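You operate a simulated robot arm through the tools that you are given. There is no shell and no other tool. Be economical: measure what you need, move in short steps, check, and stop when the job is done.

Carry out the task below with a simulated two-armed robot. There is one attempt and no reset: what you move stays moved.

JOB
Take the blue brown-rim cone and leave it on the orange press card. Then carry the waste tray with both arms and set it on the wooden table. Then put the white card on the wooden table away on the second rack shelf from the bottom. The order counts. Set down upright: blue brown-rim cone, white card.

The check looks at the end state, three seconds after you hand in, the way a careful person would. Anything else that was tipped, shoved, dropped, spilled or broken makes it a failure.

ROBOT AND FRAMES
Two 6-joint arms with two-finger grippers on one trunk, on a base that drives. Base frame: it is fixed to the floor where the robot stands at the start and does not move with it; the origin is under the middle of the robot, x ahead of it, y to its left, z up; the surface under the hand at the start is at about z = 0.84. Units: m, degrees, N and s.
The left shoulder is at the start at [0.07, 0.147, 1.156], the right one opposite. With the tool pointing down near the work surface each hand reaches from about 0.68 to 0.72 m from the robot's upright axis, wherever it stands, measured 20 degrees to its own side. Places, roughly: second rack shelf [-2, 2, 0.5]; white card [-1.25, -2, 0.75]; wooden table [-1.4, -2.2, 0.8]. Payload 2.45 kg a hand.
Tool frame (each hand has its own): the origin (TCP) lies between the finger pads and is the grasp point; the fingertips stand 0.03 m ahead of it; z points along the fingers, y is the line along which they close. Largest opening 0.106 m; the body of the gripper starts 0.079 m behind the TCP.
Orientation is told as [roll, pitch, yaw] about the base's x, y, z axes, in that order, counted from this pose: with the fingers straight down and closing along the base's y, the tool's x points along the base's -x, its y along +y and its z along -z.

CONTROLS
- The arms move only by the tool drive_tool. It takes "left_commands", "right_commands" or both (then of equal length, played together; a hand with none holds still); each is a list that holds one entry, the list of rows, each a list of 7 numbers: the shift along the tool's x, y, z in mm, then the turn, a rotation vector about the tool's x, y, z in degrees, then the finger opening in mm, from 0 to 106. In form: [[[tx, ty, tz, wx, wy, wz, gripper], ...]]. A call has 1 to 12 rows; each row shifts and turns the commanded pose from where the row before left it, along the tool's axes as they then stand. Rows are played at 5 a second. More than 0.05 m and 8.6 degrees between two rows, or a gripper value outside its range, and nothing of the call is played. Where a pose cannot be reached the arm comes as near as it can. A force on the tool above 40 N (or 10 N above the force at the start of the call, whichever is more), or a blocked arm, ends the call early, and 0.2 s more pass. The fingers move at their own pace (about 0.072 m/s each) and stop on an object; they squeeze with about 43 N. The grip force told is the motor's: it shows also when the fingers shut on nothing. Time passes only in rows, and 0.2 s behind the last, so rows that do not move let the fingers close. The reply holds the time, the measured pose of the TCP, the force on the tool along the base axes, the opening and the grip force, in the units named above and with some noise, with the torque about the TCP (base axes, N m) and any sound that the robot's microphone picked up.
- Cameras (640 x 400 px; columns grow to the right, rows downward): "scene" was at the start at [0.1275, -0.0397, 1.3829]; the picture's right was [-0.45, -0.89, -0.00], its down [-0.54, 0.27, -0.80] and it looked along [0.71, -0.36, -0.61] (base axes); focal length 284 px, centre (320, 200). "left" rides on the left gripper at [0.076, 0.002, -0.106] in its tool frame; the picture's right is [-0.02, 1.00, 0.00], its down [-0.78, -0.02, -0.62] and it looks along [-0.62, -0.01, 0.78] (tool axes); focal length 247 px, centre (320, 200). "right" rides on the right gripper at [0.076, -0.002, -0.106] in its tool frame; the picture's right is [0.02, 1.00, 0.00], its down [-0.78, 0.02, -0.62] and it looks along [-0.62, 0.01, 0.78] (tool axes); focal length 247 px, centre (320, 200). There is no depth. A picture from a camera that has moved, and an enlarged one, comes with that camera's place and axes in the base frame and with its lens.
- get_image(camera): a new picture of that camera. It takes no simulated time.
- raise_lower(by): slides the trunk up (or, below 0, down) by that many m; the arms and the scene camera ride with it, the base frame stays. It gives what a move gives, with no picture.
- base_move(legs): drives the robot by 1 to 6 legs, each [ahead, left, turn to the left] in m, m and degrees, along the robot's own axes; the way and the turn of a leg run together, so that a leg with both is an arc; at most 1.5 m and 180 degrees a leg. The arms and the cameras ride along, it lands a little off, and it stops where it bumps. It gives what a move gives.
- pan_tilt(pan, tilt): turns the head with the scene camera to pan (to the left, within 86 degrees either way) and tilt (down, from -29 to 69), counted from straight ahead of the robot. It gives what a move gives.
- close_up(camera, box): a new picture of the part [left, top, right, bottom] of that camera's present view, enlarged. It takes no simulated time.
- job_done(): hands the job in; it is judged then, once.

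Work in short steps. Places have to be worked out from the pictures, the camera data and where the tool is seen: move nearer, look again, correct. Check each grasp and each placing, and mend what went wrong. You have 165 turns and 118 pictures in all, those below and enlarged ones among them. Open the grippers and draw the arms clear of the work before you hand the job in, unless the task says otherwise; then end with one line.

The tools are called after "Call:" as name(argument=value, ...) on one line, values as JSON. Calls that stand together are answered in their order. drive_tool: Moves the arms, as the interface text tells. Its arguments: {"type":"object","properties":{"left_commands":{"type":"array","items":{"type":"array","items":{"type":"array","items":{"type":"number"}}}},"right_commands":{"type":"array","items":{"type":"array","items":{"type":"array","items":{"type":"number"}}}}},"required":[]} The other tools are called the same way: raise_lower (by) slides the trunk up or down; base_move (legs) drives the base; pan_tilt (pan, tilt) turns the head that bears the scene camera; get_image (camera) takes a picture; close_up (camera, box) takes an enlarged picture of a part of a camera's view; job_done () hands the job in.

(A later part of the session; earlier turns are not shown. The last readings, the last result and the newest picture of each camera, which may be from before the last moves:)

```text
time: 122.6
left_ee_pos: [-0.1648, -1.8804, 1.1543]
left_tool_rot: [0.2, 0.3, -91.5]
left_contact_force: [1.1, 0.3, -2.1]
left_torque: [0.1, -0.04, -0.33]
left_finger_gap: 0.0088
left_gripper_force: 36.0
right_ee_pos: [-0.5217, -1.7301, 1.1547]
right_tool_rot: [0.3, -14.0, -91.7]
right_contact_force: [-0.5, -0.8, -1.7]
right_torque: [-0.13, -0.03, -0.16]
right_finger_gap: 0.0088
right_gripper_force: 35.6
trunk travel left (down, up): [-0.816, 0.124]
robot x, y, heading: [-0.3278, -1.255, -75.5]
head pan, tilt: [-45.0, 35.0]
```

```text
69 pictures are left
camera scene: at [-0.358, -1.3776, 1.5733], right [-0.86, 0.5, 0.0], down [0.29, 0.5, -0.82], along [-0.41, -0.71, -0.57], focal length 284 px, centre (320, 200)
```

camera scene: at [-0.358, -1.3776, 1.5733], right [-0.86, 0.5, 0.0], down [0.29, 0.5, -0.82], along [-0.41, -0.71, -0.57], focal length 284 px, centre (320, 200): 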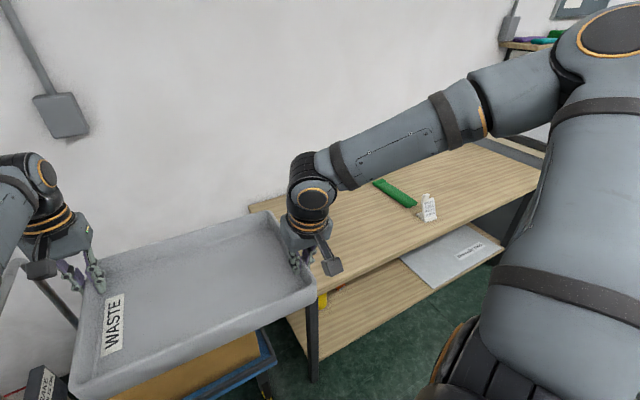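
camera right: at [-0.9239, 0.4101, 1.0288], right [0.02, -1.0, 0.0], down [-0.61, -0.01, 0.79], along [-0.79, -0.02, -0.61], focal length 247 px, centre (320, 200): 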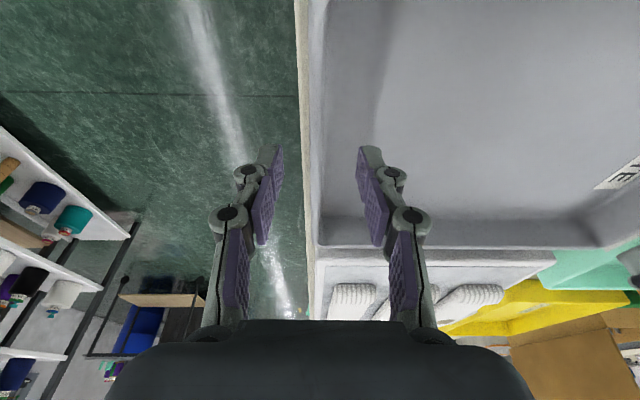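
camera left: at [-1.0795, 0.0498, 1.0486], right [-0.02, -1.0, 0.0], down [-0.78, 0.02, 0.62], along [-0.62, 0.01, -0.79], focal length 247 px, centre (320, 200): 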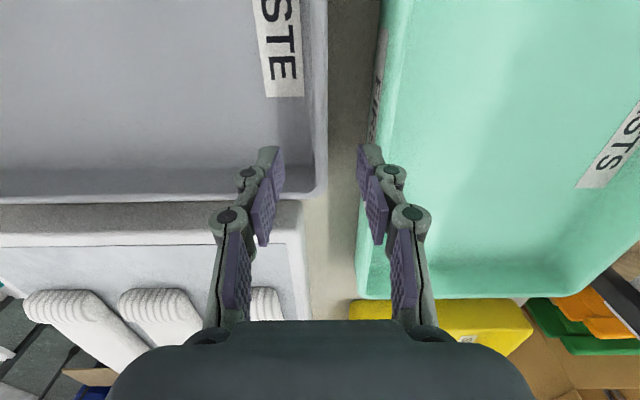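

Wooden table front edge at y ≈ −1.885; white card near (−1.24, −1.98). I'll place the tray centred near (−0.90, −2.05): slide left then forward.

Call:
base_move(legs=[[-0.141, -0.539, 0], [0.237, -0.062, 0]])

Call:
pan_tilt(pan=-20, tilt=50)

Call:
get_image(camera="scene")

Call:
get_image(camera="right")

Call:
get_image(camera="left")

```text
time: 127.2
left_ee_pos: [-0.7221, -2.1272, 1.1545]
left_tool_rot: [0.4, 0.1, -91.7]
left_contact_force: [1.6, 1.2, -2.6]
left_torque: [0.0, -0.02, -0.33]
left_finger_gap: 0.0085
left_gripper_force: 36.0
right_ee_pos: [-1.0781, -1.9757, 1.1556]
right_tool_rot: [0.2, -14.0, -91.7]
right_contact_force: [-1.9, -1.4, -1.8]
right_torque: [-0.09, 0.03, -0.13]
right_finger_gap: 0.0087
right_gripper_force: 36.1
trunk travel left (down, up): [-0.816, 0.124]
robot x, y, heading: [-0.8798, -1.4995, -75.4]
head pan, tilt: [-45.0, 35.0]
```

```text
time: 128.1
left_ee_pos: [-0.7226, -2.1285, 1.1529]
left_tool_rot: [0.3, 0.3, -91.7]
left_contact_force: [-0.4, 0.7, -2.3]
left_torque: [0.0, -0.02, -0.27]
left_finger_gap: 0.0087
left_gripper_force: 36.0
right_ee_pos: [-1.077, -1.978, 1.1544]
right_tool_rot: [0.3, -14.0, -91.9]
right_contact_force: [-0.4, -1.3, -1.8]
right_torque: [-0.03, -0.02, -0.14]
right_finger_gap: 0.0086
right_gripper_force: 36.5
trunk travel left (down, up): [-0.816, 0.124]
robot x, y, heading: [-0.8806, -1.5008, -75.4]
head pan, tilt: [-20.0, 50.0]
```

```text
68 pictures are left
camera scene: at [-0.8772, -1.627, 1.5515], right [-1.0, 0.09, 0.0], down [0.07, 0.76, -0.64], along [-0.06, -0.64, -0.77], focal length 284 px, centre (320, 200)
```

scene: 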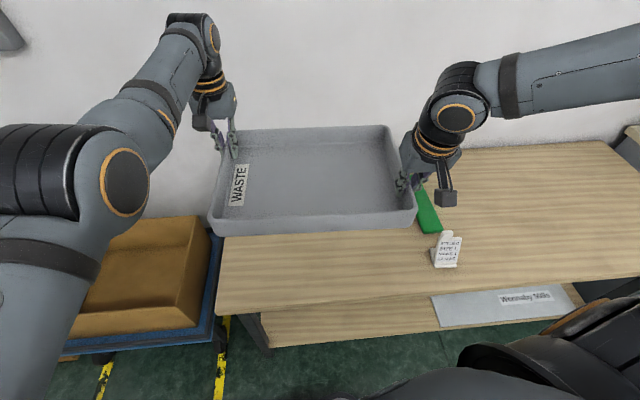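

```text
67 pictures are left
camera right: at [-1.077, -1.8787, 1.2397], right [1.0, -0.01, 0.0], down [-0.01, -0.61, 0.79], along [-0.01, -0.79, -0.61], focal length 247 px, centre (320, 200)
```

right: 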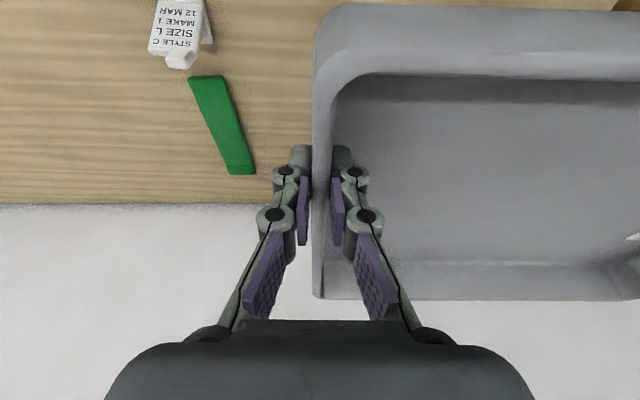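

```text
66 pictures are left
camera left: at [-0.7187, -2.0534, 1.2601], right [1.0, -0.05, 0.0], down [-0.04, -0.79, 0.62], along [-0.03, -0.62, -0.79], focal length 247 px, centre (320, 200)
```

left: 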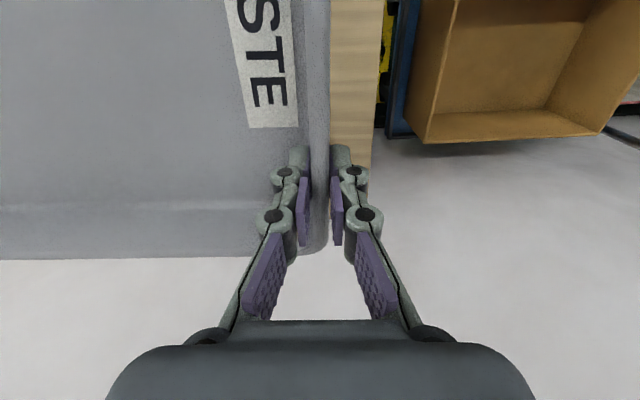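

Clearances to the green divider and card are ~0.2 m. Move 3 cm deeper, then lower most of the way.

Call:
base_move(legs=[[0.029, -0.0076, 0]])

Call:
raise_lower(by=-0.245)

Call:
get_image(camera="scene")

```text
time: 128.9
left_ee_pos: [-0.7218, -2.1511, 1.1593]
left_tool_rot: [0.3, -0.2, -91.7]
left_contact_force: [1.3, 3.1, -1.2]
left_torque: [0.06, -0.03, -0.31]
left_finger_gap: 0.0087
left_gripper_force: 36.0
right_ee_pos: [-1.0791, -2.0005, 1.1575]
right_tool_rot: [0.4, -14.4, -91.8]
right_contact_force: [-1.8, -0.2, -1.7]
right_torque: [-0.27, -0.01, -0.21]
right_finger_gap: 0.0086
right_gripper_force: 35.9
trunk travel left (down, up): [-0.816, 0.124]
robot x, y, heading: [-0.8793, -1.5283, -75.5]
head pan, tilt: [-20.0, 50.0]
```

```text
time: 131.5
left_ee_pos: [-0.7228, -2.1579, 0.9096]
left_tool_rot: [0.4, 0.3, -91.7]
left_contact_force: [0.2, 1.7, -2.2]
left_torque: [0.06, -0.04, -0.27]
left_finger_gap: 0.0085
left_gripper_force: 37.0
right_ee_pos: [-1.0778, -2.0072, 0.9101]
right_tool_rot: [0.3, -13.9, -91.9]
right_contact_force: [-0.9, -0.7, -1.8]
right_torque: [-0.14, -0.02, -0.1]
right_finger_gap: 0.0085
right_gripper_force: 35.9
trunk travel left (down, up): [-0.571, 0.369]
robot x, y, heading: [-0.8839, -1.5291, -75.3]
head pan, tilt: [-20.0, 50.0]
```

```text
65 pictures are left
camera scene: at [-0.8769, -1.6557, 1.3066], right [-1.0, 0.09, 0.0], down [0.07, 0.76, -0.64], along [-0.06, -0.64, -0.77], focal length 284 px, centre (320, 200)
```

scene: 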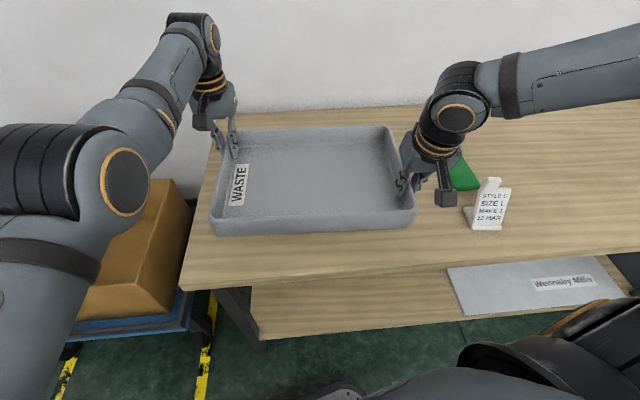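

Step down further, watching forces.

Call:
raise_lower(by=-0.02)

Call:
raise_lower(by=-0.01)

Call:
close_up(camera="scene", box=[190, 110, 446, 270])

```text
time: 132.2
left_ee_pos: [-0.722, -2.1586, 0.8881]
left_tool_rot: [0.4, 0.2, -91.8]
left_contact_force: [0.4, 0.9, -2.4]
left_torque: [-0.06, -0.03, -0.33]
left_finger_gap: 0.0088
left_gripper_force: 36.1
right_ee_pos: [-1.0779, -2.0061, 0.8903]
right_tool_rot: [0.4, -14.0, -91.8]
right_contact_force: [-1.6, -0.1, -1.7]
right_torque: [-0.04, 0.0, -0.19]
right_finger_gap: 0.0083
right_gripper_force: 36.4
trunk travel left (down, up): [-0.551, 0.389]
robot x, y, heading: [-0.8793, -1.5254, -75.6]
head pan, tilt: [-20.0, 50.0]
```

```text
time: 132.7
left_ee_pos: [-0.721, -2.1578, 0.8794]
left_tool_rot: [0.3, 0.3, -91.7]
left_contact_force: [0.2, 1.5, -2.1]
left_torque: [-0.08, 0.0, -0.3]
left_finger_gap: 0.0087
left_gripper_force: 35.8
right_ee_pos: [-1.078, -2.0074, 0.8806]
right_tool_rot: [0.3, -14.0, -91.9]
right_contact_force: [-1.3, 0.1, -2.4]
right_torque: [0.02, 0.0, -0.15]
right_finger_gap: 0.0086
right_gripper_force: 36.3
trunk travel left (down, up): [-0.541, 0.399]
robot x, y, heading: [-0.8782, -1.5286, -75.3]
head pan, tilt: [-20.0, 50.0]
```

```text
2.50 times, centred on (318, 190) of scene
camera zoom: at [-0.8768, -1.6555, 1.2766], right [-1.0, 0.09, 0.0], down [0.07, 0.76, -0.64], along [-0.06, -0.64, -0.77], focal length 710 px, centre (325, 225)
```

zoom: 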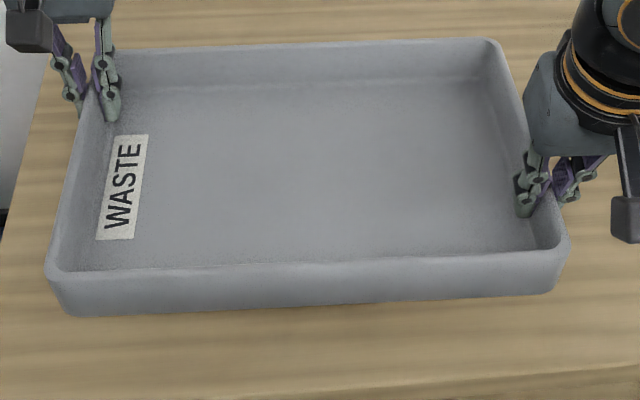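

Not yet in contact; keep stepping.

Call:
raise_lower(by=-0.01)

Call:
raise_lower(by=-0.006)

Call:
raise_lower(by=-0.006)

```text
time: 133.3
left_ee_pos: [-0.7219, -2.1582, 0.8691]
left_tool_rot: [0.2, 0.3, -91.7]
left_contact_force: [1.2, 1.0, -3.0]
left_torque: [-0.05, 0.0, -0.26]
left_finger_gap: 0.0086
left_gripper_force: 36.4
right_ee_pos: [-1.0767, -2.0073, 0.8693]
right_tool_rot: [0.2, -14.0, -91.9]
right_contact_force: [-1.7, -1.6, -2.7]
right_torque: [-0.05, -0.02, -0.15]
right_finger_gap: 0.009
right_gripper_force: 36.4
trunk travel left (down, up): [-0.531, 0.409]
robot x, y, heading: [-0.8796, -1.5301, -75.3]
head pan, tilt: [-20.0, 50.0]
```

```text
time: 133.9
left_ee_pos: [-0.7222, -2.1581, 0.8629]
left_tool_rot: [0.3, 0.2, -91.7]
left_contact_force: [-0.1, 1.3, -2.3]
left_torque: [-0.05, -0.01, -0.28]
left_finger_gap: 0.0087
left_gripper_force: 35.9
right_ee_pos: [-1.0776, -2.0079, 0.8637]
right_tool_rot: [0.3, -14.1, -91.7]
right_contact_force: [-0.7, -1.2, -1.7]
right_torque: [-0.06, -0.03, -0.15]
right_finger_gap: 0.0087
right_gripper_force: 36.5
trunk travel left (down, up): [-0.525, 0.415]
robot x, y, heading: [-0.8816, -1.5296, -75.3]
head pan, tilt: [-20.0, 50.0]
```

```text
time: 134.4
left_ee_pos: [-0.7219, -2.1579, 0.8574]
left_tool_rot: [0.3, 0.3, -91.7]
left_contact_force: [1.0, 1.3, -2.1]
left_torque: [-0.01, 0.01, -0.27]
left_finger_gap: 0.0085
left_gripper_force: 36.4
right_ee_pos: [-1.0781, -2.006, 0.8577]
right_tool_rot: [0.4, -14.0, -91.7]
right_contact_force: [-1.0, -1.2, -2.4]
right_torque: [-0.03, -0.01, -0.12]
right_finger_gap: 0.0085
right_gripper_force: 36.5
trunk travel left (down, up): [-0.519, 0.421]
robot x, y, heading: [-0.881, -1.5272, -75.3]
head pan, tilt: [-20.0, 50.0]
```

Call:
raise_lower(by=-0.008)

Call:
raise_lower(by=-0.008)

Call:
close_up(camera="scene", box=[190, 110, 446, 270])

```text
time: 135.0
left_ee_pos: [-0.7222, -2.1588, 0.8495]
left_tool_rot: [0.3, 0.4, -91.7]
left_contact_force: [-0.1, 1.0, -2.5]
left_torque: [0.0, -0.03, -0.29]
left_finger_gap: 0.0089
left_gripper_force: 36.7
right_ee_pos: [-1.0769, -2.0073, 0.8481]
right_tool_rot: [0.3, -13.9, -91.8]
right_contact_force: [-1.2, -0.4, -1.7]
right_torque: [-0.11, 0.01, -0.16]
right_finger_gap: 0.0089
right_gripper_force: 36.3
trunk travel left (down, up): [-0.511, 0.429]
robot x, y, heading: [-0.8808, -1.5277, -75.2]
head pan, tilt: [-20.0, 50.0]
```

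```text
time: 135.6
left_ee_pos: [-0.7226, -2.159, 0.8397]
left_tool_rot: [0.3, 0.3, -91.7]
left_contact_force: [1.4, 0.7, -2.5]
left_torque: [-0.01, -0.03, -0.28]
left_finger_gap: 0.0086
left_gripper_force: 35.7
right_ee_pos: [-1.0776, -2.0071, 0.8415]
right_tool_rot: [0.3, -13.9, -91.7]
right_contact_force: [-0.2, -1.0, -1.6]
right_torque: [-0.06, 0.01, -0.12]
right_finger_gap: 0.0086
right_gripper_force: 35.8
trunk travel left (down, up): [-0.503, 0.437]
robot x, y, heading: [-0.8843, -1.5291, -75.4]
head pan, tilt: [-20.0, 50.0]
```

```text
2.50 times, centred on (318, 190) of scene
camera zoom: at [-0.8768, -1.6555, 1.2386], right [-1.0, 0.09, 0.0], down [0.07, 0.76, -0.64], along [-0.06, -0.64, -0.77], focal length 710 px, centre (325, 225)
```

zoom: 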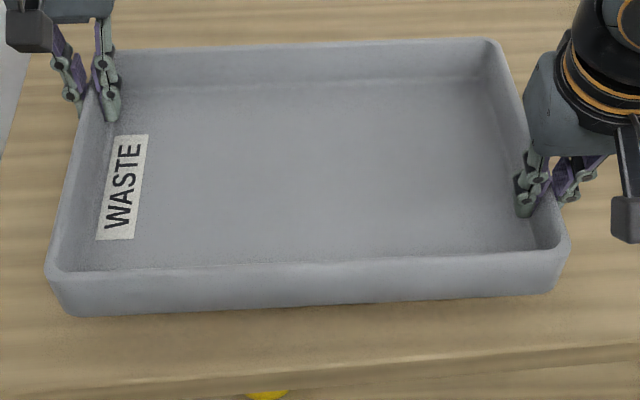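

Call:
raise_lower(by=-0.01)

Call:
raise_lower(by=-0.008)

Call:
raise_lower(by=-0.008)

```text
time: 136.1
left_ee_pos: [-0.7218, -2.1587, 0.8314]
left_tool_rot: [0.3, 0.3, -91.8]
left_contact_force: [1.4, 1.3, -1.7]
left_torque: [0.01, 0.03, -0.29]
left_finger_gap: 0.0087
left_gripper_force: 36.3
right_ee_pos: [-1.0769, -2.0076, 0.8317]
right_tool_rot: [0.2, -14.0, -91.9]
right_contact_force: [-0.7, -1.2, -1.9]
right_torque: [-0.04, -0.03, -0.16]
right_finger_gap: 0.0088
right_gripper_force: 36.5
trunk travel left (down, up): [-0.493, 0.447]
robot x, y, heading: [-0.879, -1.5233, -75.5]
head pan, tilt: [-20.0, 50.0]
```

```text
time: 136.7
left_ee_pos: [-0.7222, -2.1598, 0.8224]
left_tool_rot: [0.3, 0.3, -91.7]
left_contact_force: [1.7, 0.4, -1.9]
left_torque: [-0.03, -0.01, -0.3]
left_finger_gap: 0.0088
left_gripper_force: 36.8
right_ee_pos: [-1.0783, -2.0066, 0.8238]
right_tool_rot: [0.3, -13.9, -91.8]
right_contact_force: [-0.5, -1.2, -2.6]
right_torque: [-0.04, -0.06, -0.14]
right_finger_gap: 0.0085
right_gripper_force: 35.7
trunk travel left (down, up): [-0.485, 0.455]
robot x, y, heading: [-0.8847, -1.53, -75.4]
head pan, tilt: [-20.0, 50.0]
```

```text
time: 137.3
left_ee_pos: [-0.7224, -2.1584, 0.8147]
left_tool_rot: [0.3, 0.3, -91.7]
left_contact_force: [0.9, 1.2, -2.8]
left_torque: [-0.01, -0.03, -0.35]
left_finger_gap: 0.0085
left_gripper_force: 36.0
right_ee_pos: [-1.0762, -2.0062, 0.8165]
right_tool_rot: [0.3, -14.0, -91.9]
right_contact_force: [0.2, -0.2, -2.3]
right_torque: [0.02, -0.02, -0.14]
right_finger_gap: 0.0084
right_gripper_force: 35.8
trunk travel left (down, up): [-0.477, 0.463]
robot x, y, heading: [-0.8819, -1.5303, -75.5]
head pan, tilt: [-20.0, 50.0]
```

Call:
close_up(camera="scene", box=[190, 150, 446, 310])

Call:
raise_lower(by=-0.006)

```text
2.50 times, centred on (318, 230) of scene
camera zoom: at [-0.8768, -1.6554, 1.2126], right [-1.0, 0.09, 0.0], down [0.07, 0.76, -0.64], along [-0.06, -0.64, -0.77], focal length 710 px, centre (325, 125)
```

zoom: 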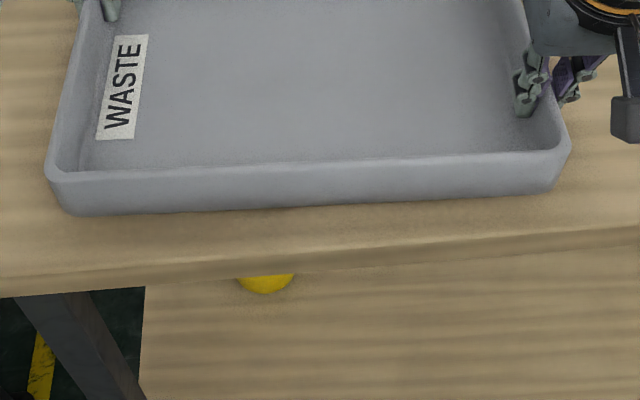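

```text
time: 137.8
left_ee_pos: [-0.7224, -2.1583, 0.8085]
left_tool_rot: [0.3, 0.3, -91.6]
left_contact_force: [0.1, 0.8, -2.7]
left_torque: [-0.02, 0.0, -0.27]
left_finger_gap: 0.0087
left_gripper_force: 36.1
right_ee_pos: [-1.0768, -2.0074, 0.8106]
right_tool_rot: [0.2, -14.0, -91.8]
right_contact_force: [-0.6, -0.4, -2.3]
right_torque: [0.0, 0.0, -0.15]
right_finger_gap: 0.0085
right_gripper_force: 36.0
trunk travel left (down, up): [-0.471, 0.469]
robot x, y, heading: [-0.8817, -1.5311, -75.6]
head pan, tilt: [-20.0, 50.0]
```

The table is lower than assumed, so its front edge is nearer; I move 4 cm deeper before setting down.

Call:
base_move(legs=[[0.039, -0.01, 0]])

Call:
raise_lower(by=-0.007)

Call:
raise_lower(by=-0.007)

Call:
raise_lower(by=-0.007)

```text
time: 138.7
left_ee_pos: [-0.7219, -2.1987, 0.8079]
left_tool_rot: [0.2, 0.3, -91.7]
left_contact_force: [0.0, 1.1, -1.7]
left_torque: [-0.04, 0.02, -0.3]
left_finger_gap: 0.0088
left_gripper_force: 36.7
right_ee_pos: [-1.0785, -2.0475, 0.8091]
right_tool_rot: [0.3, -13.8, -91.8]
right_contact_force: [-1.3, -1.9, -2.5]
right_torque: [0.03, 0.01, -0.1]
right_finger_gap: 0.0086
right_gripper_force: 36.1
trunk travel left (down, up): [-0.471, 0.469]
robot x, y, heading: [-0.8815, -1.5676, -75.3]
head pan, tilt: [-20.0, 50.0]
```

```text
time: 139.3
left_ee_pos: [-0.7216, -2.1986, 0.805]
left_tool_rot: [0.3, 0.0, -91.6]
left_contact_force: [0.3, -1.4, 9.8]
left_torque: [0.15, 0.0, -0.27]
left_finger_gap: 0.0086
left_gripper_force: 36.8
right_ee_pos: [-1.0776, -2.0451, 0.8043]
right_tool_rot: [0.4, -14.3, -91.9]
right_contact_force: [0.5, -3.5, 11.0]
right_torque: [-0.07, -0.05, -0.16]
right_finger_gap: 0.0089
right_gripper_force: 36.0
trunk travel left (down, up): [-0.464, 0.476]
robot x, y, heading: [-0.8843, -1.5734, -75.6]
head pan, tilt: [-20.0, 50.0]
```

```text
time: 139.8
left_ee_pos: [-0.7221, -2.1967, 0.8018]
left_tool_rot: [0.3, -0.6, -91.7]
left_contact_force: [-1.7, -7.5, 34.7]
left_torque: [-0.34, 0.06, -0.91]
left_finger_gap: 0.0091
left_gripper_force: 37.0
right_ee_pos: [-1.0782, -2.0461, 0.8009]
right_tool_rot: [0.4, -14.6, -91.8]
right_contact_force: [3.0, -12.2, 34.3]
right_torque: [-0.63, -0.17, -0.29]
right_finger_gap: 0.009
right_gripper_force: 36.7
trunk travel left (down, up): [-0.457, 0.483]
robot x, y, heading: [-0.8818, -1.5698, -75.2]
head pan, tilt: [-20.0, 50.0]
```

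```text
time: 140.2
left_ee_pos: [-0.7225, -2.1962, 0.7985]
left_tool_rot: [0.2, -0.7, -91.8]
left_contact_force: [0.2, 3.6, 9.2]
left_torque: [0.4, -0.06, -0.19]
left_finger_gap: 0.0088
left_gripper_force: 36.6
right_ee_pos: [-1.0773, -2.0434, 0.7965]
right_tool_rot: [0.3, -14.7, -91.9]
right_contact_force: [-0.6, 12.1, 31.8]
right_torque: [0.42, -0.14, -0.19]
right_finger_gap: 0.0085
right_gripper_force: 36.3
trunk travel left (down, up): [-0.452, 0.488]
robot x, y, heading: [-0.8842, -1.5681, -75.6]
head pan, tilt: [-20.0, 50.0]
stopped: the force on the tool passed its limit at 59 N (the readings are from after the stop); the commanded pose is now the measured one
```

On the table (z ≈ 0.74). Relieve the pressure, open both grippers and rise.

Call:
raise_lower(by=0.006)

Call:
drive_tool(left_commands=[[[0, 0, 0, 0, 0, 0, 30], [0, 0, 0, 0, 0, 0, 36], [0, 0, 0, 0, 0, 0, 36]]], right_commands=[[[0, 0, 0, 0, 0, 0, 30], [0, 0, 0, 0, 0, 0, 36], [0, 0, 0, 0, 0, 0, 36]]])

Call:
raise_lower(by=0.05)

Call:
get_image(camera="scene")

```text
time: 140.8
left_ee_pos: [-0.7222, -2.1993, 0.7983]
left_tool_rot: [0.3, 0.0, -91.8]
left_contact_force: [0.5, 0.3, 1.1]
left_torque: [-0.14, 0.0, -0.25]
left_finger_gap: 0.0085
left_gripper_force: 36.4
right_ee_pos: [-1.078, -2.049, 0.7984]
right_tool_rot: [0.3, -14.2, -91.9]
right_contact_force: [-1.1, -1.0, -2.7]
right_torque: [-0.04, -0.12, -0.13]
right_finger_gap: 0.0087
right_gripper_force: 36.6
trunk travel left (down, up): [-0.458, 0.482]
robot x, y, heading: [-0.8781, -1.5689, -75.6]
head pan, tilt: [-20.0, 50.0]
```

```text
time: 141.6
left_ee_pos: [-0.7223, -2.2013, 0.8004]
left_tool_rot: [0.4, -0.1, -91.8]
left_contact_force: [-0.5, 0.3, 0.2]
left_torque: [-0.01, 0.01, -0.02]
left_finger_gap: 0.0359
left_gripper_force: 0.1
right_ee_pos: [-1.078, -2.0481, 0.7995]
right_tool_rot: [0.5, -14.3, -91.9]
right_contact_force: [0.0, -0.2, 0.0]
right_torque: [0.01, -0.01, -0.01]
right_finger_gap: 0.0361
right_gripper_force: 0.0
trunk travel left (down, up): [-0.458, 0.482]
robot x, y, heading: [-0.8781, -1.5684, -75.3]
head pan, tilt: [-20.0, 50.0]
```

```text
time: 142.5
left_ee_pos: [-0.7224, -2.1998, 0.8495]
left_tool_rot: [0.3, -0.1, -91.8]
left_contact_force: [0.5, 0.3, 0.0]
left_torque: [0.01, -0.01, 0.03]
left_finger_gap: 0.0362
left_gripper_force: 0.0
right_ee_pos: [-1.0779, -2.048, 0.8482]
right_tool_rot: [0.3, -14.2, -91.9]
right_contact_force: [0.6, -0.4, -0.2]
right_torque: [-0.05, 0.02, 0.02]
right_finger_gap: 0.0363
right_gripper_force: 0.1
trunk travel left (down, up): [-0.508, 0.432]
robot x, y, heading: [-0.8875, -1.5693, -75.4]
head pan, tilt: [-20.0, 50.0]
```

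```text
61 pictures are left
camera scene: at [-0.8766, -1.6961, 1.2442], right [-1.0, 0.09, 0.0], down [0.07, 0.76, -0.64], along [-0.06, -0.64, -0.77], focal length 284 px, centre (320, 200)
```

scene: 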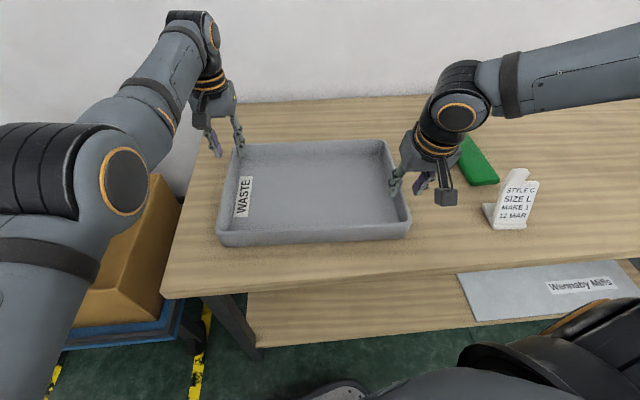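

Tray is down safely. Now the white card: zoom in.

Call:
close_up(camera="scene", box=[450, 145, 578, 245])

Call:
raise_lower(by=0.3)

Call:
get_image(camera="right")

```text
4.00 times, centred on (514, 195) of scene
camera zoom: at [-0.8766, -1.6961, 1.2442], right [-1.0, 0.09, 0.0], down [0.07, 0.76, -0.64], along [-0.06, -0.64, -0.77], focal length 1136 px, centre (-456, 220)
```

zoom: 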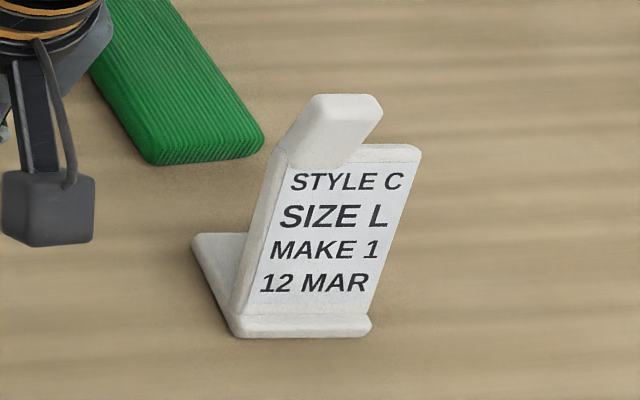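

```text
time: 145.5
left_ee_pos: [-0.7224, -2.2005, 1.1483]
left_tool_rot: [0.4, -0.1, -91.9]
left_contact_force: [-0.4, 0.1, 0.2]
left_torque: [0.0, -0.01, 0.0]
left_finger_gap: 0.0359
left_gripper_force: 0.0
right_ee_pos: [-1.0783, -2.0495, 1.1493]
right_tool_rot: [0.4, -14.1, -91.8]
right_contact_force: [-0.5, 0.6, -0.5]
right_torque: [-0.03, 0.01, 0.02]
right_finger_gap: 0.0358
right_gripper_force: 0.1
trunk travel left (down, up): [-0.808, 0.132]
robot x, y, heading: [-0.8841, -1.5702, -75.5]
head pan, tilt: [-20.0, 50.0]
```

```text
59 pictures are left
camera right: at [-1.0767, -1.9486, 1.2337], right [1.0, -0.01, 0.0], down [-0.01, -0.61, 0.8], along [-0.01, -0.8, -0.61], focal length 247 px, centre (320, 200)
```

right: 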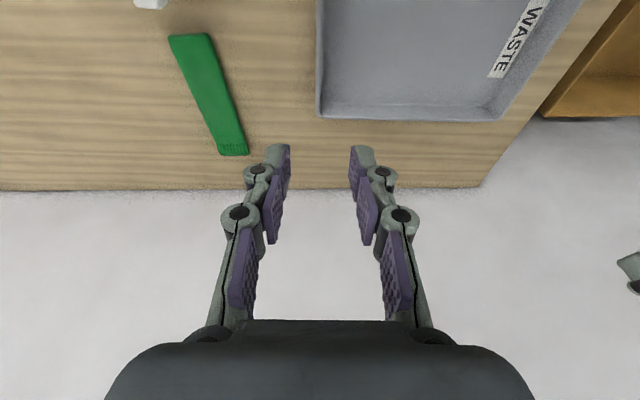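

Card stand: base ~0.07 × 0.06 m at x −1.28…−1.35, front y ≈ −2.00, panel leaning back, height ~0.1. I'll pinch its side edges with the right hand tilted forward (needed for the shelf). First tilt the right hand in the air.

Call:
drive_tool(right_commands=[[[0, 0, 0, 0, -8, 0, 60], [0, 0, 0, 0, -8, 0, 90], [0, 0, 0, 0, -8, 0, 100], [0, 0, 0, 0, -8, 0, 100], [0, 0, 0, 0, -8, 0, 100], [0, 0, 0, 0, -6, 0, 100]]])

Call:
get_image(camera="right")

```text
time: 146.9
left_ee_pos: [-0.7204, -2.2015, 1.1492]
left_tool_rot: [0.2, -0.1, -91.8]
left_contact_force: [0.0, -0.3, 0.1]
left_torque: [0.02, 0.04, -0.01]
left_finger_gap: 0.0359
left_gripper_force: 0.1
right_ee_pos: [-1.0625, -2.1101, 1.1292]
right_tool_rot: [0.6, -60.3, -92.3]
right_contact_force: [0.0, -1.1, 0.2]
right_torque: [0.0, 0.03, -0.03]
right_finger_gap: 0.1001
right_gripper_force: 0.1
right hand out of reach, approached as far as the arm can: row 2, 3, 4, 5, 6
trunk travel left (down, up): [-0.808, 0.132]
robot x, y, heading: [-0.8823, -1.5684, -75.4]
head pan, tilt: [-20.0, 50.0]
```

```text
58 pictures are left
camera right: at [-1.06, -1.9811, 1.1172], right [1.0, -0.02, -0.01], down [0.02, 0.15, 0.99], along [-0.02, -0.99, 0.15], focal length 247 px, centre (320, 200)
```

right: 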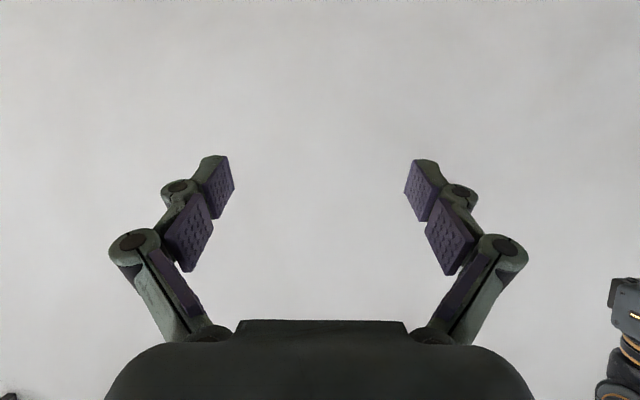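

Tilt −60° works. Lift the left hand out of the way, then shift the base to put the right hand in front of the card.

Call:
drive_tool(left_commands=[[[25, 0, -40, 0, 0, 0, 36], [25, 0, -40, 0, 0, 0, 36], [25, 0, -40, 0, 0, 0, 36], [25, 0, -40, 0, 0, 0, 36]]])

Call:
base_move(legs=[[-0.24, -0.198, 0]])

Call:
pan_tilt(pan=-35, tilt=50)

Call:
get_image(camera="scene")

```text
time: 147.9
left_ee_pos: [-0.7284, -2.1611, 1.3229]
left_tool_rot: [0.3, -0.1, -91.7]
left_contact_force: [-0.6, 0.2, 0.7]
left_torque: [-0.01, 0.0, -0.03]
left_finger_gap: 0.036
left_gripper_force: 0.1
left hand out of reach, approached as far as the arm can: row 1, 2, 3, 4
right_ee_pos: [-1.0659, -2.108, 1.1319]
right_tool_rot: [0.7, -60.2, -92.5]
right_contact_force: [-0.1, -0.2, -0.5]
right_torque: [0.0, -0.02, 0.02]
right_finger_gap: 0.1001
right_gripper_force: 0.0
trunk travel left (down, up): [-0.808, 0.132]
robot x, y, heading: [-0.8854, -1.571, -75.8]
head pan, tilt: [-20.0, 50.0]
```

```text
time: 150.0
left_ee_pos: [-0.9839, -1.984, 1.3221]
left_tool_rot: [0.1, 0.2, -92.0]
left_contact_force: [0.2, 0.0, -1.4]
left_torque: [0.02, 0.04, 0.01]
left_finger_gap: 0.0362
left_gripper_force: 0.0
right_ee_pos: [-1.3197, -1.9265, 1.1293]
right_tool_rot: [0.7, -60.2, -92.7]
right_contact_force: [0.4, -0.9, -0.4]
right_torque: [-0.02, 0.02, -0.01]
right_finger_gap: 0.0999
right_gripper_force: 0.1
trunk travel left (down, up): [-0.808, 0.132]
robot x, y, heading: [-1.1345, -1.3875, -75.9]
head pan, tilt: [-20.0, 50.0]
```

```text
time: 150.8
left_ee_pos: [-0.9862, -1.9824, 1.3218]
left_tool_rot: [0.3, 0.0, -92.1]
left_contact_force: [0.1, 0.6, 0.5]
left_torque: [0.01, 0.01, 0.01]
left_finger_gap: 0.0361
left_gripper_force: 0.1
right_ee_pos: [-1.3224, -1.9247, 1.1291]
right_tool_rot: [0.8, -60.2, -92.8]
right_contact_force: [0.0, -0.3, 0.0]
right_torque: [0.01, 0.01, 0.02]
right_finger_gap: 0.0997
right_gripper_force: 0.0
trunk travel left (down, up): [-0.808, 0.132]
robot x, y, heading: [-1.133, -1.3867, -75.7]
head pan, tilt: [-35.0, 50.0]
```

```text
57 pictures are left
camera scene: at [-1.1517, -1.5068, 1.5442], right [-0.94, 0.35, 0.0], down [0.27, 0.72, -0.64], along [-0.23, -0.6, -0.77], focal length 284 px, centre (320, 200)
```

scene: 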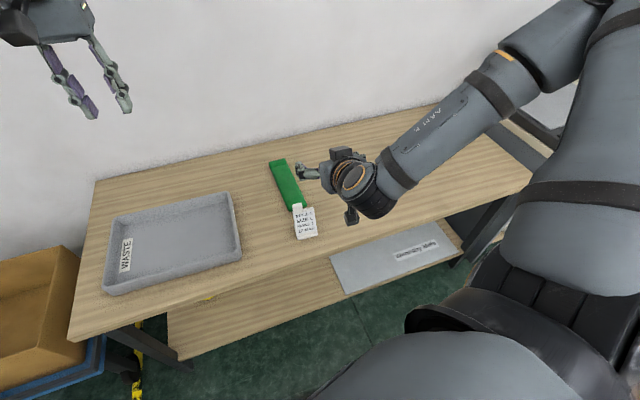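

Call:
close_up(camera="scene", box=[256, 180, 352, 255])

```text
5.33 times, centred on (304, 218) of scene
camera zoom: at [-1.1517, -1.5068, 1.5442], right [-0.94, 0.35, 0.0], down [0.27, 0.72, -0.64], along [-0.23, -0.6, -0.77], focal length 1515 px, centre (405, 107)
```

zoom: 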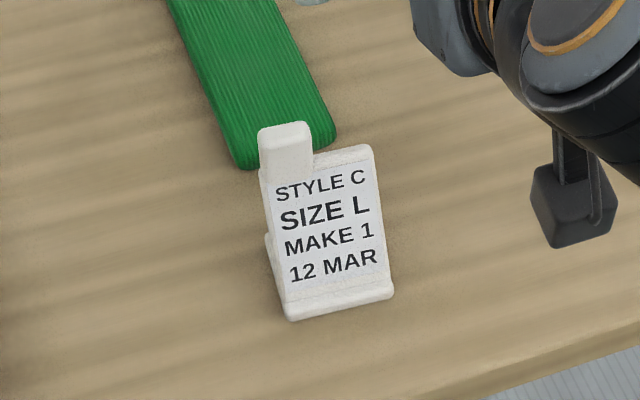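

Card centre x ≈ −1.30, front y ≈ −1.997, panel top z ≈ 0.84. Shift 19 mm and lower so the hand is level with the panel in front of it.

Call:
drive_tool(right_commands=[[[0, 19, 0, 0, 0, 0, 100]]])

Call:
raise_lower(by=-0.31)

Call:
get_image(camera="right")

Call:
get_image(camera="scene")

```text
time: 151.2
left_ee_pos: [-0.9791, -1.9837, 1.3203]
left_tool_rot: [0.0, 0.0, -92.0]
left_contact_force: [-0.5, -0.1, 0.5]
left_torque: [0.0, 0.09, 0.01]
left_finger_gap: 0.0358
left_gripper_force: 0.0
right_ee_pos: [-1.3035, -1.9258, 1.1311]
right_tool_rot: [0.5, -60.2, -92.5]
right_contact_force: [2.0, 1.1, -0.4]
right_torque: [0.01, 0.04, -0.09]
right_finger_gap: 0.1
right_gripper_force: 0.0
right hand out of reach, approached as far as the arm can: row 1
trunk travel left (down, up): [-0.808, 0.132]
robot x, y, heading: [-1.1371, -1.3855, -75.9]
head pan, tilt: [-35.0, 50.0]
```

```text
time: 154.3
left_ee_pos: [-0.9862, -1.9823, 1.0125]
left_tool_rot: [0.2, 0.0, -92.1]
left_contact_force: [0.9, 0.2, -0.1]
left_torque: [-0.05, -0.01, -0.03]
left_finger_gap: 0.0357
left_gripper_force: 0.1
right_ee_pos: [-1.3082, -1.9262, 0.8213]
right_tool_rot: [0.9, -60.2, -92.8]
right_contact_force: [-0.5, -0.7, -0.7]
right_torque: [-0.01, -0.03, 0.03]
right_finger_gap: 0.1001
right_gripper_force: 0.1
trunk travel left (down, up): [-0.498, 0.442]
robot x, y, heading: [-1.1341, -1.3858, -75.9]
head pan, tilt: [-35.0, 50.0]
```

```text
55 pictures are left
camera right: at [-1.3045, -1.7954, 0.808], right [1.0, -0.03, -0.01], down [0.01, 0.15, 0.99], along [-0.02, -0.99, 0.15], focal length 247 px, centre (320, 200)
```

right: 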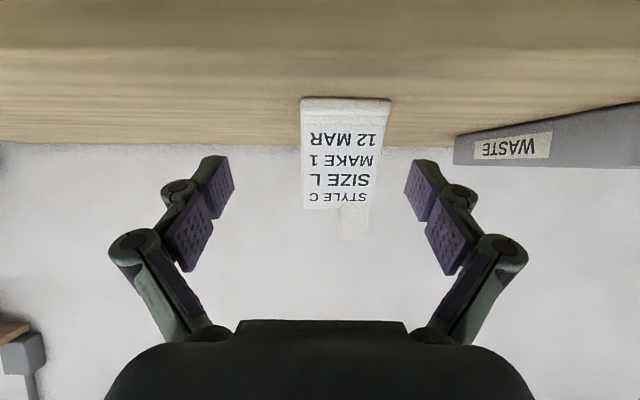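

```text
54 pictures are left
camera scene: at [-1.1511, -1.507, 1.2343], right [-0.93, 0.35, 0.0], down [0.27, 0.72, -0.64], along [-0.23, -0.6, -0.77], focal length 284 px, centre (320, 200)
```

scene: 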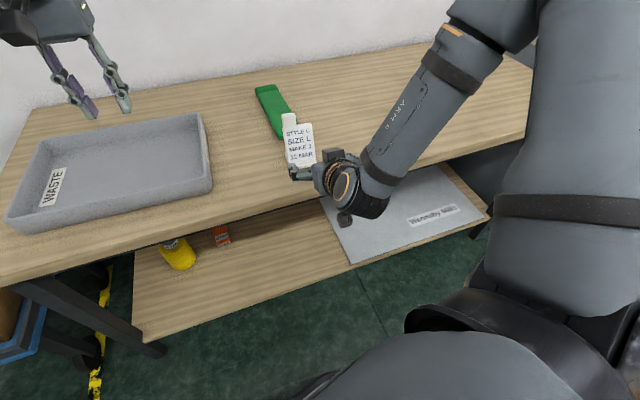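

Card centre appears at x ≈ −1.288, so shift +2 cm, lower 2 cm and advance half-way.

Call:
raise_lower(by=-0.02)

Call:
base_move(legs=[[0.053, 0.006, 0]])

Call:
get_image(camera="right")

```text
time: 154.9
left_ee_pos: [-0.9863, -1.9826, 0.9935]
left_tool_rot: [0.4, -0.1, -92.1]
left_contact_force: [-0.1, -0.7, -0.5]
left_torque: [0.02, -0.04, 0.04]
left_finger_gap: 0.0359
left_gripper_force: 0.0
right_ee_pos: [-1.3075, -1.9243, 0.8005]
right_tool_rot: [0.8, -60.3, -92.8]
right_contact_force: [-0.3, -0.6, 0.1]
right_torque: [-0.03, 0.0, 0.01]
right_finger_gap: 0.0998
right_gripper_force: 0.0
trunk travel left (down, up): [-0.478, 0.462]
robot x, y, heading: [-1.134, -1.3834, -75.8]
head pan, tilt: [-35.0, 50.0]
```

```text
time: 155.9
left_ee_pos: [-0.9656, -2.0335, 0.9921]
left_tool_rot: [0.2, 0.1, -92.1]
left_contact_force: [0.7, -1.1, 0.1]
left_torque: [0.07, 0.02, -0.02]
left_finger_gap: 0.0362
left_gripper_force: 0.1
right_ee_pos: [-1.2883, -1.9751, 0.8013]
right_tool_rot: [0.9, -60.2, -92.7]
right_contact_force: [0.3, -0.1, -0.2]
right_torque: [-0.03, 0.0, 0.01]
right_finger_gap: 0.1001
right_gripper_force: 0.1
trunk travel left (down, up): [-0.478, 0.462]
robot x, y, heading: [-1.1177, -1.4359, -75.8]
head pan, tilt: [-35.0, 50.0]
```

```text
53 pictures are left
camera right: at [-1.2855, -1.8464, 0.7877], right [1.0, -0.03, -0.01], down [0.01, 0.15, 0.99], along [-0.02, -0.99, 0.15], focal length 247 px, centre (320, 200)
```

right: 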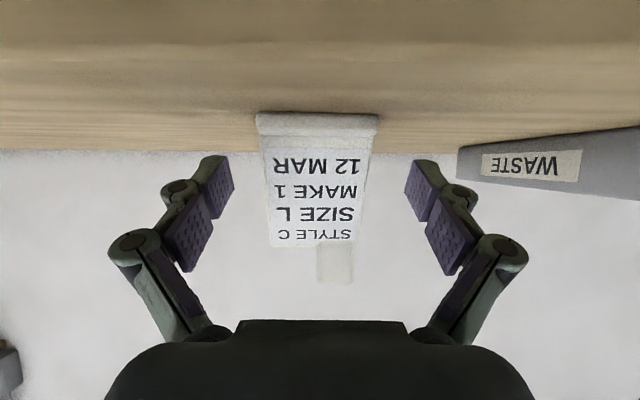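

Centred. Advance the last ~47 mm.

Call:
base_move(legs=[[0.046, -0.0115, 0]])

Call:
get_image(camera="right")

Call:
close_up(camera="scene", box=[230, 60, 390, 185])

```text
time: 156.8
left_ee_pos: [-0.9674, -2.0789, 0.9931]
left_tool_rot: [0.3, 0.1, -92.2]
left_contact_force: [0.0, -0.5, 0.4]
left_torque: [0.04, -0.02, 0.03]
left_finger_gap: 0.036
left_gripper_force: 0.0
right_ee_pos: [-1.2894, -2.0213, 0.8006]
right_tool_rot: [0.9, -60.2, -93.0]
right_contact_force: [-0.5, -0.8, -0.1]
right_torque: [0.0, 0.0, 0.02]
right_finger_gap: 0.0999
right_gripper_force: 0.0
trunk travel left (down, up): [-0.478, 0.462]
robot x, y, heading: [-1.1181, -1.4841, -75.9]
head pan, tilt: [-35.0, 50.0]
```

```text
52 pictures are left
camera right: at [-1.2859, -1.8924, 0.7878], right [1.0, -0.03, -0.01], down [0.01, 0.15, 0.99], along [-0.02, -0.99, 0.15], focal length 247 px, centre (320, 200)
```

right: 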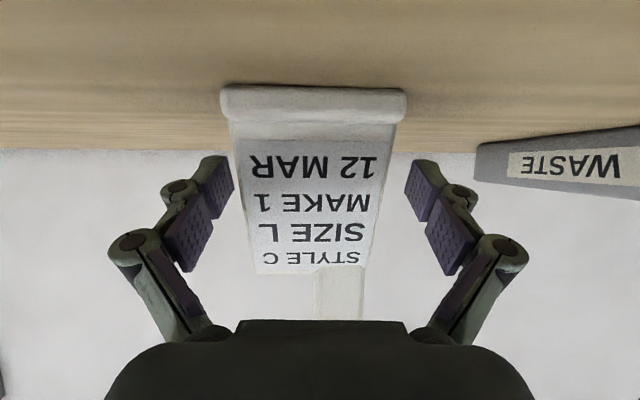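

```text
3.20 times, centred on (310, 122) of scene
camera zoom: at [-1.1325, -1.6043, 1.2142], right [-0.93, 0.36, 0.0], down [0.27, 0.72, -0.64], along [-0.23, -0.6, -0.77], focal length 909 px, centre (352, 448)
```

zoom: 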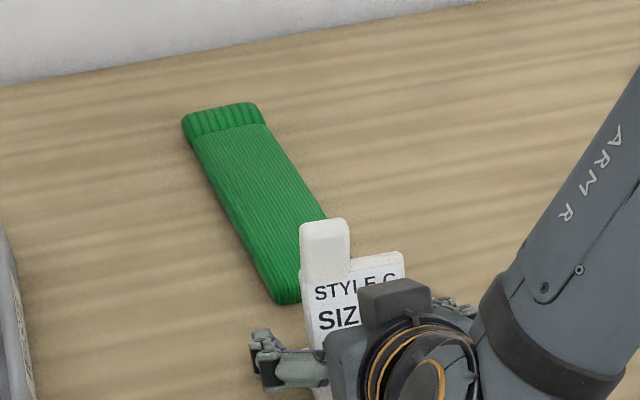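

Panel is at the pads' depth; shift 5 mm and close.

Call:
drive_tool(right_commands=[[[0, -5, 0, 0, 0, 0, 100], [0, 0, 0, 0, 0, 0, 85], [0, 0, 0, 0, 0, 0, 70], [0, 0, 0, 0, 0, 0, 60], [0, 0, 0, 0, 0, 0, 55]]])

Call:
get_image(camera="right")

```text
time: 158.0
left_ee_pos: [-0.9679, -2.0798, 0.9921]
left_tool_rot: [0.3, 0.0, -92.1]
left_contact_force: [-0.7, -0.3, 0.9]
left_torque: [0.02, -0.01, 0.02]
left_finger_gap: 0.0361
left_gripper_force: 0.1
right_ee_pos: [-1.2947, -2.0217, 0.8006]
right_tool_rot: [0.9, -60.2, -93.0]
right_contact_force: [0.0, 0.0, -1.1]
right_torque: [-0.01, -0.04, -0.04]
right_finger_gap: 0.0659
right_gripper_force: 43.2
trunk travel left (down, up): [-0.478, 0.462]
robot x, y, heading: [-1.1175, -1.4851, -76.3]
head pan, tilt: [-35.0, 50.0]
```

```text
50 pictures are left
camera right: at [-1.2913, -1.8915, 0.7879], right [1.0, -0.03, -0.01], down [0.01, 0.15, 0.99], along [-0.02, -0.99, 0.15], focal length 247 px, centre (320, 200)
```

right: 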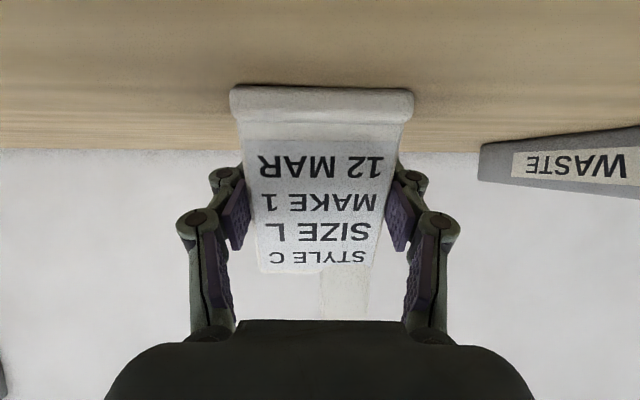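

Gripped at 66 mm width. Lift a little and check that it stays put.

Call:
raise_lower(by=0.06)

Call:
get_image(camera="right")

Call:
get_image(camera="scene")

```text
time: 159.0
left_ee_pos: [-0.9687, -2.0783, 1.0522]
left_tool_rot: [0.2, -0.1, -92.2]
left_contact_force: [-0.2, -0.3, 0.5]
left_torque: [-0.01, 0.0, 0.01]
left_finger_gap: 0.0362
left_gripper_force: 0.0
right_ee_pos: [-1.2948, -2.0211, 0.8608]
right_tool_rot: [0.9, -60.3, -93.0]
right_contact_force: [-0.5, -0.8, 0.3]
right_torque: [-0.04, -0.01, 0.01]
right_finger_gap: 0.0656
right_gripper_force: 43.3
trunk travel left (down, up): [-0.538, 0.402]
robot x, y, heading: [-1.1147, -1.4827, -75.8]
head pan, tilt: [-35.0, 50.0]
```

```text
49 pictures are left
camera right: at [-1.2913, -1.8917, 0.8477], right [1.0, -0.03, -0.01], down [0.01, 0.15, 0.99], along [-0.02, -0.99, 0.15], focal length 247 px, centre (320, 200)
```

right: 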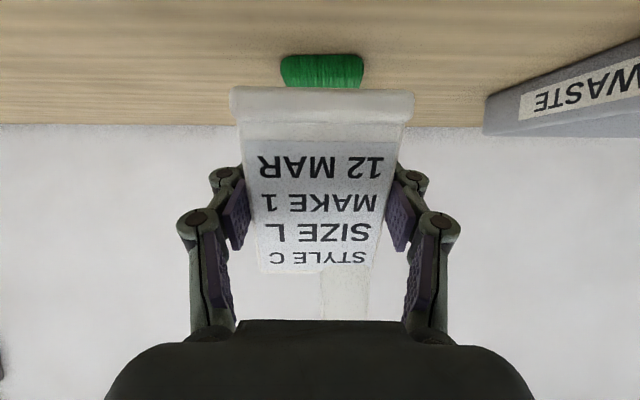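

```text
48 pictures are left
camera scene: at [-1.1325, -1.6041, 1.2742], right [-0.93, 0.36, 0.0], down [0.27, 0.72, -0.64], along [-0.23, -0.6, -0.77], focal length 284 px, centre (320, 200)
```

scene: 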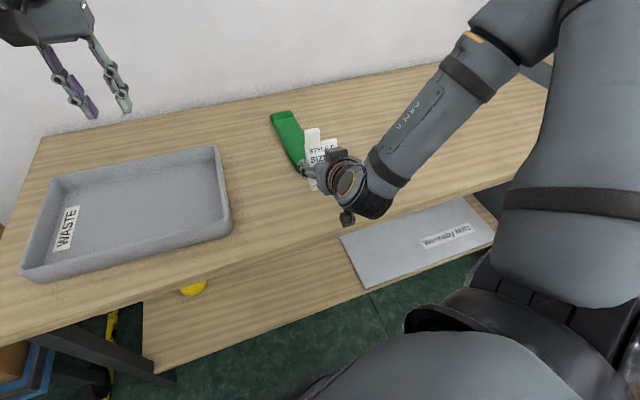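

The card is firmly held. Raise the trunk and tuck the left arm back/outward so it won't hit the rack later.

Call:
raise_lower(by=0.3)

Call:
drive_tool(left_commands=[[[30, 30, 0, 0, 0, 0, 36], [30, 30, 0, 0, 0, 0, 36], [30, 30, 0, 0, 0, 0, 36], [30, 30, 0, 0, 0, 0, 36], [30, 30, 0, 0, 0, 0, 36], [30, 30, 0, 0, 0, 0, 36], [30, 30, 0, 0, 0, 0, 36], [30, 30, 0, 0, 0, 0, 36], [30, 30, 0, 0, 0, 0, 36], [30, 30, 0, 0, 0, 0, 36]]])

```text
time: 162.0
left_ee_pos: [-0.9668, -2.0798, 1.3525]
left_tool_rot: [0.4, 0.0, -92.2]
left_contact_force: [0.3, -0.3, -0.8]
left_torque: [0.01, 0.01, -0.01]
left_finger_gap: 0.036
left_gripper_force: 0.0
right_ee_pos: [-1.2949, -2.0202, 1.1607]
right_tool_rot: [0.9, -60.2, -93.0]
right_contact_force: [-1.6, -0.5, -1.0]
right_torque: [0.01, 0.0, -0.04]
right_finger_gap: 0.066
right_gripper_force: 42.9
trunk travel left (down, up): [-0.838, 0.102]
robot x, y, heading: [-1.1174, -1.4823, -75.7]
head pan, tilt: [-35.0, 50.0]
```

```text
time: 164.2
left_ee_pos: [-0.7772, -2.0531, 1.4074]
left_tool_rot: [0.4, -0.4, -92.3]
left_contact_force: [-0.2, -0.3, -0.7]
left_torque: [0.02, -0.03, -0.02]
left_finger_gap: 0.0359
left_gripper_force: 0.0
left hand out of reach, approached as far as the arm can: row 1, 2, 3, 4, 5, 6, 7, 8, 9, 10
right_ee_pos: [-1.2946, -2.0211, 1.161]
right_tool_rot: [0.9, -60.2, -92.9]
right_contact_force: [-0.1, -0.4, 0.0]
right_torque: [-0.01, 0.03, -0.01]
right_finger_gap: 0.0651
right_gripper_force: 42.7
trunk travel left (down, up): [-0.838, 0.102]
robot x, y, heading: [-1.1164, -1.4813, -76.0]
head pan, tilt: [-35.0, 50.0]
```

The left arm has an inner limit; try swinging it outward along its arc instead.

Call:
drive_tool(left_commands=[[[0, 45, 0, 0, 0, 0, 36], [0, 45, 0, 0, 0, 0, 36], [0, 45, 0, 0, 0, 0, 36], [10, 45, 0, 0, 0, 0, 36], [15, 45, 0, 0, 0, 0, 36], [20, 45, 0, 0, 0, 0, 36], [25, 40, 0, 0, 0, 0, 36], [30, 40, 0, 0, 0, 0, 36], [30, 40, 0, 0, 0, 0, 36], [35, 30, 0, 0, 0, 0, 36]]])

```text
time: 166.4
left_ee_pos: [-0.4023, -1.8212, 1.3613]
left_tool_rot: [0.2, -0.1, -92.2]
left_contact_force: [0.4, 0.4, 0.1]
left_torque: [0.0, 0.01, 0.03]
left_finger_gap: 0.0362
left_gripper_force: 0.0
left hand out of reach, approached as far as the arm can: row 1, 2, 3, 4, 5, 6, 7, 8, 9, 10
right_ee_pos: [-1.2947, -2.0193, 1.1612]
right_tool_rot: [0.8, -60.3, -92.8]
right_contact_force: [0.1, 0.9, -0.6]
right_torque: [-0.02, 0.0, -0.01]
right_finger_gap: 0.0652
right_gripper_force: 43.0
trunk travel left (down, up): [-0.838, 0.102]
robot x, y, heading: [-1.1131, -1.4818, -75.5]
head pan, tilt: [-35.0, 50.0]
```

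Left arm is now swung out. Drive back out of the aisle, east, then north with everything held high.

Call:
base_move(legs=[[-0.174, 0.045, 0], [0.2, 0.774, 0], [-0.913, 0.262, 0], [-0.913, 0.262, 0]])

Call:
base_move(legs=[[0, 0, 150]])

Call:
pan_tilt(pan=50, tilt=25)

Call:
get_image(camera="scene")

```text
time: 180.9
left_ee_pos: [0.4137, 0.2828, 1.363]
left_tool_rot: [0.3, 0.1, -90.8]
left_contact_force: [-0.1, 0.0, -0.2]
left_torque: [0.0, 0.0, 0.03]
left_finger_gap: 0.0361
left_gripper_force: 0.0
right_ee_pos: [-0.4721, 0.0651, 1.1602]
right_tool_rot: [1.0, -60.2, -91.5]
right_contact_force: [0.4, -0.7, -0.7]
right_torque: [0.0, -0.01, -0.02]
right_finger_gap: 0.065
right_gripper_force: 43.0
trunk travel left (down, up): [-0.838, 0.102]
robot x, y, heading: [-0.3076, 0.6086, -74.4]
head pan, tilt: [-35.0, 50.0]
```

```text
time: 187.3
left_ee_pos: [-0.7205, 1.283, 1.3646]
left_tool_rot: [0.2, 0.0, 55.2]
left_contact_force: [-0.5, 0.0, 0.3]
left_torque: [0.02, -0.01, 0.01]
left_finger_gap: 0.0364
left_gripper_force: 0.0
right_ee_pos: [0.1333, 0.9648, 1.16]
right_tool_rot: [0.9, -60.1, 54.3]
right_contact_force: [0.4, -0.3, -0.7]
right_torque: [-0.02, -0.01, 0.04]
right_finger_gap: 0.0649
right_gripper_force: 42.8
trunk travel left (down, up): [-0.838, 0.102]
robot x, y, heading: [-0.3085, 0.6114, 71.6]
head pan, tilt: [-35.0, 50.0]
```

```text
time: 188.9
left_ee_pos: [-0.7221, 1.2827, 1.3633]
left_tool_rot: [0.3, 0.0, 55.1]
left_contact_force: [-0.5, -0.5, -0.2]
left_torque: [0.0, -0.02, -0.01]
left_finger_gap: 0.0361
left_gripper_force: 0.1
right_ee_pos: [0.133, 0.9667, 1.16]
right_tool_rot: [0.9, -60.3, 54.4]
right_contact_force: [0.6, 0.4, -0.9]
right_torque: [0.03, -0.02, 0.0]
right_finger_gap: 0.0648
right_gripper_force: 43.4
trunk travel left (down, up): [-0.838, 0.102]
robot x, y, heading: [-0.3067, 0.6113, 71.6]
head pan, tilt: [50.0, 25.0]
```

```text
47 pictures are left
camera scene: at [-0.3397, 0.7348, 1.6117], right [0.85, 0.52, 0.0], down [0.22, -0.36, -0.91], along [-0.47, 0.77, -0.42], focal length 284 px, centre (320, 200)
```

scene: 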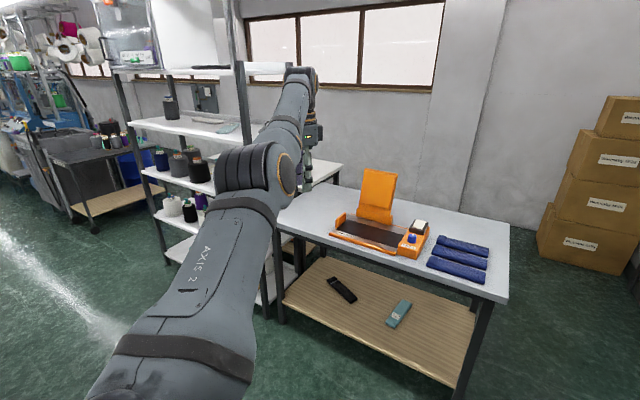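

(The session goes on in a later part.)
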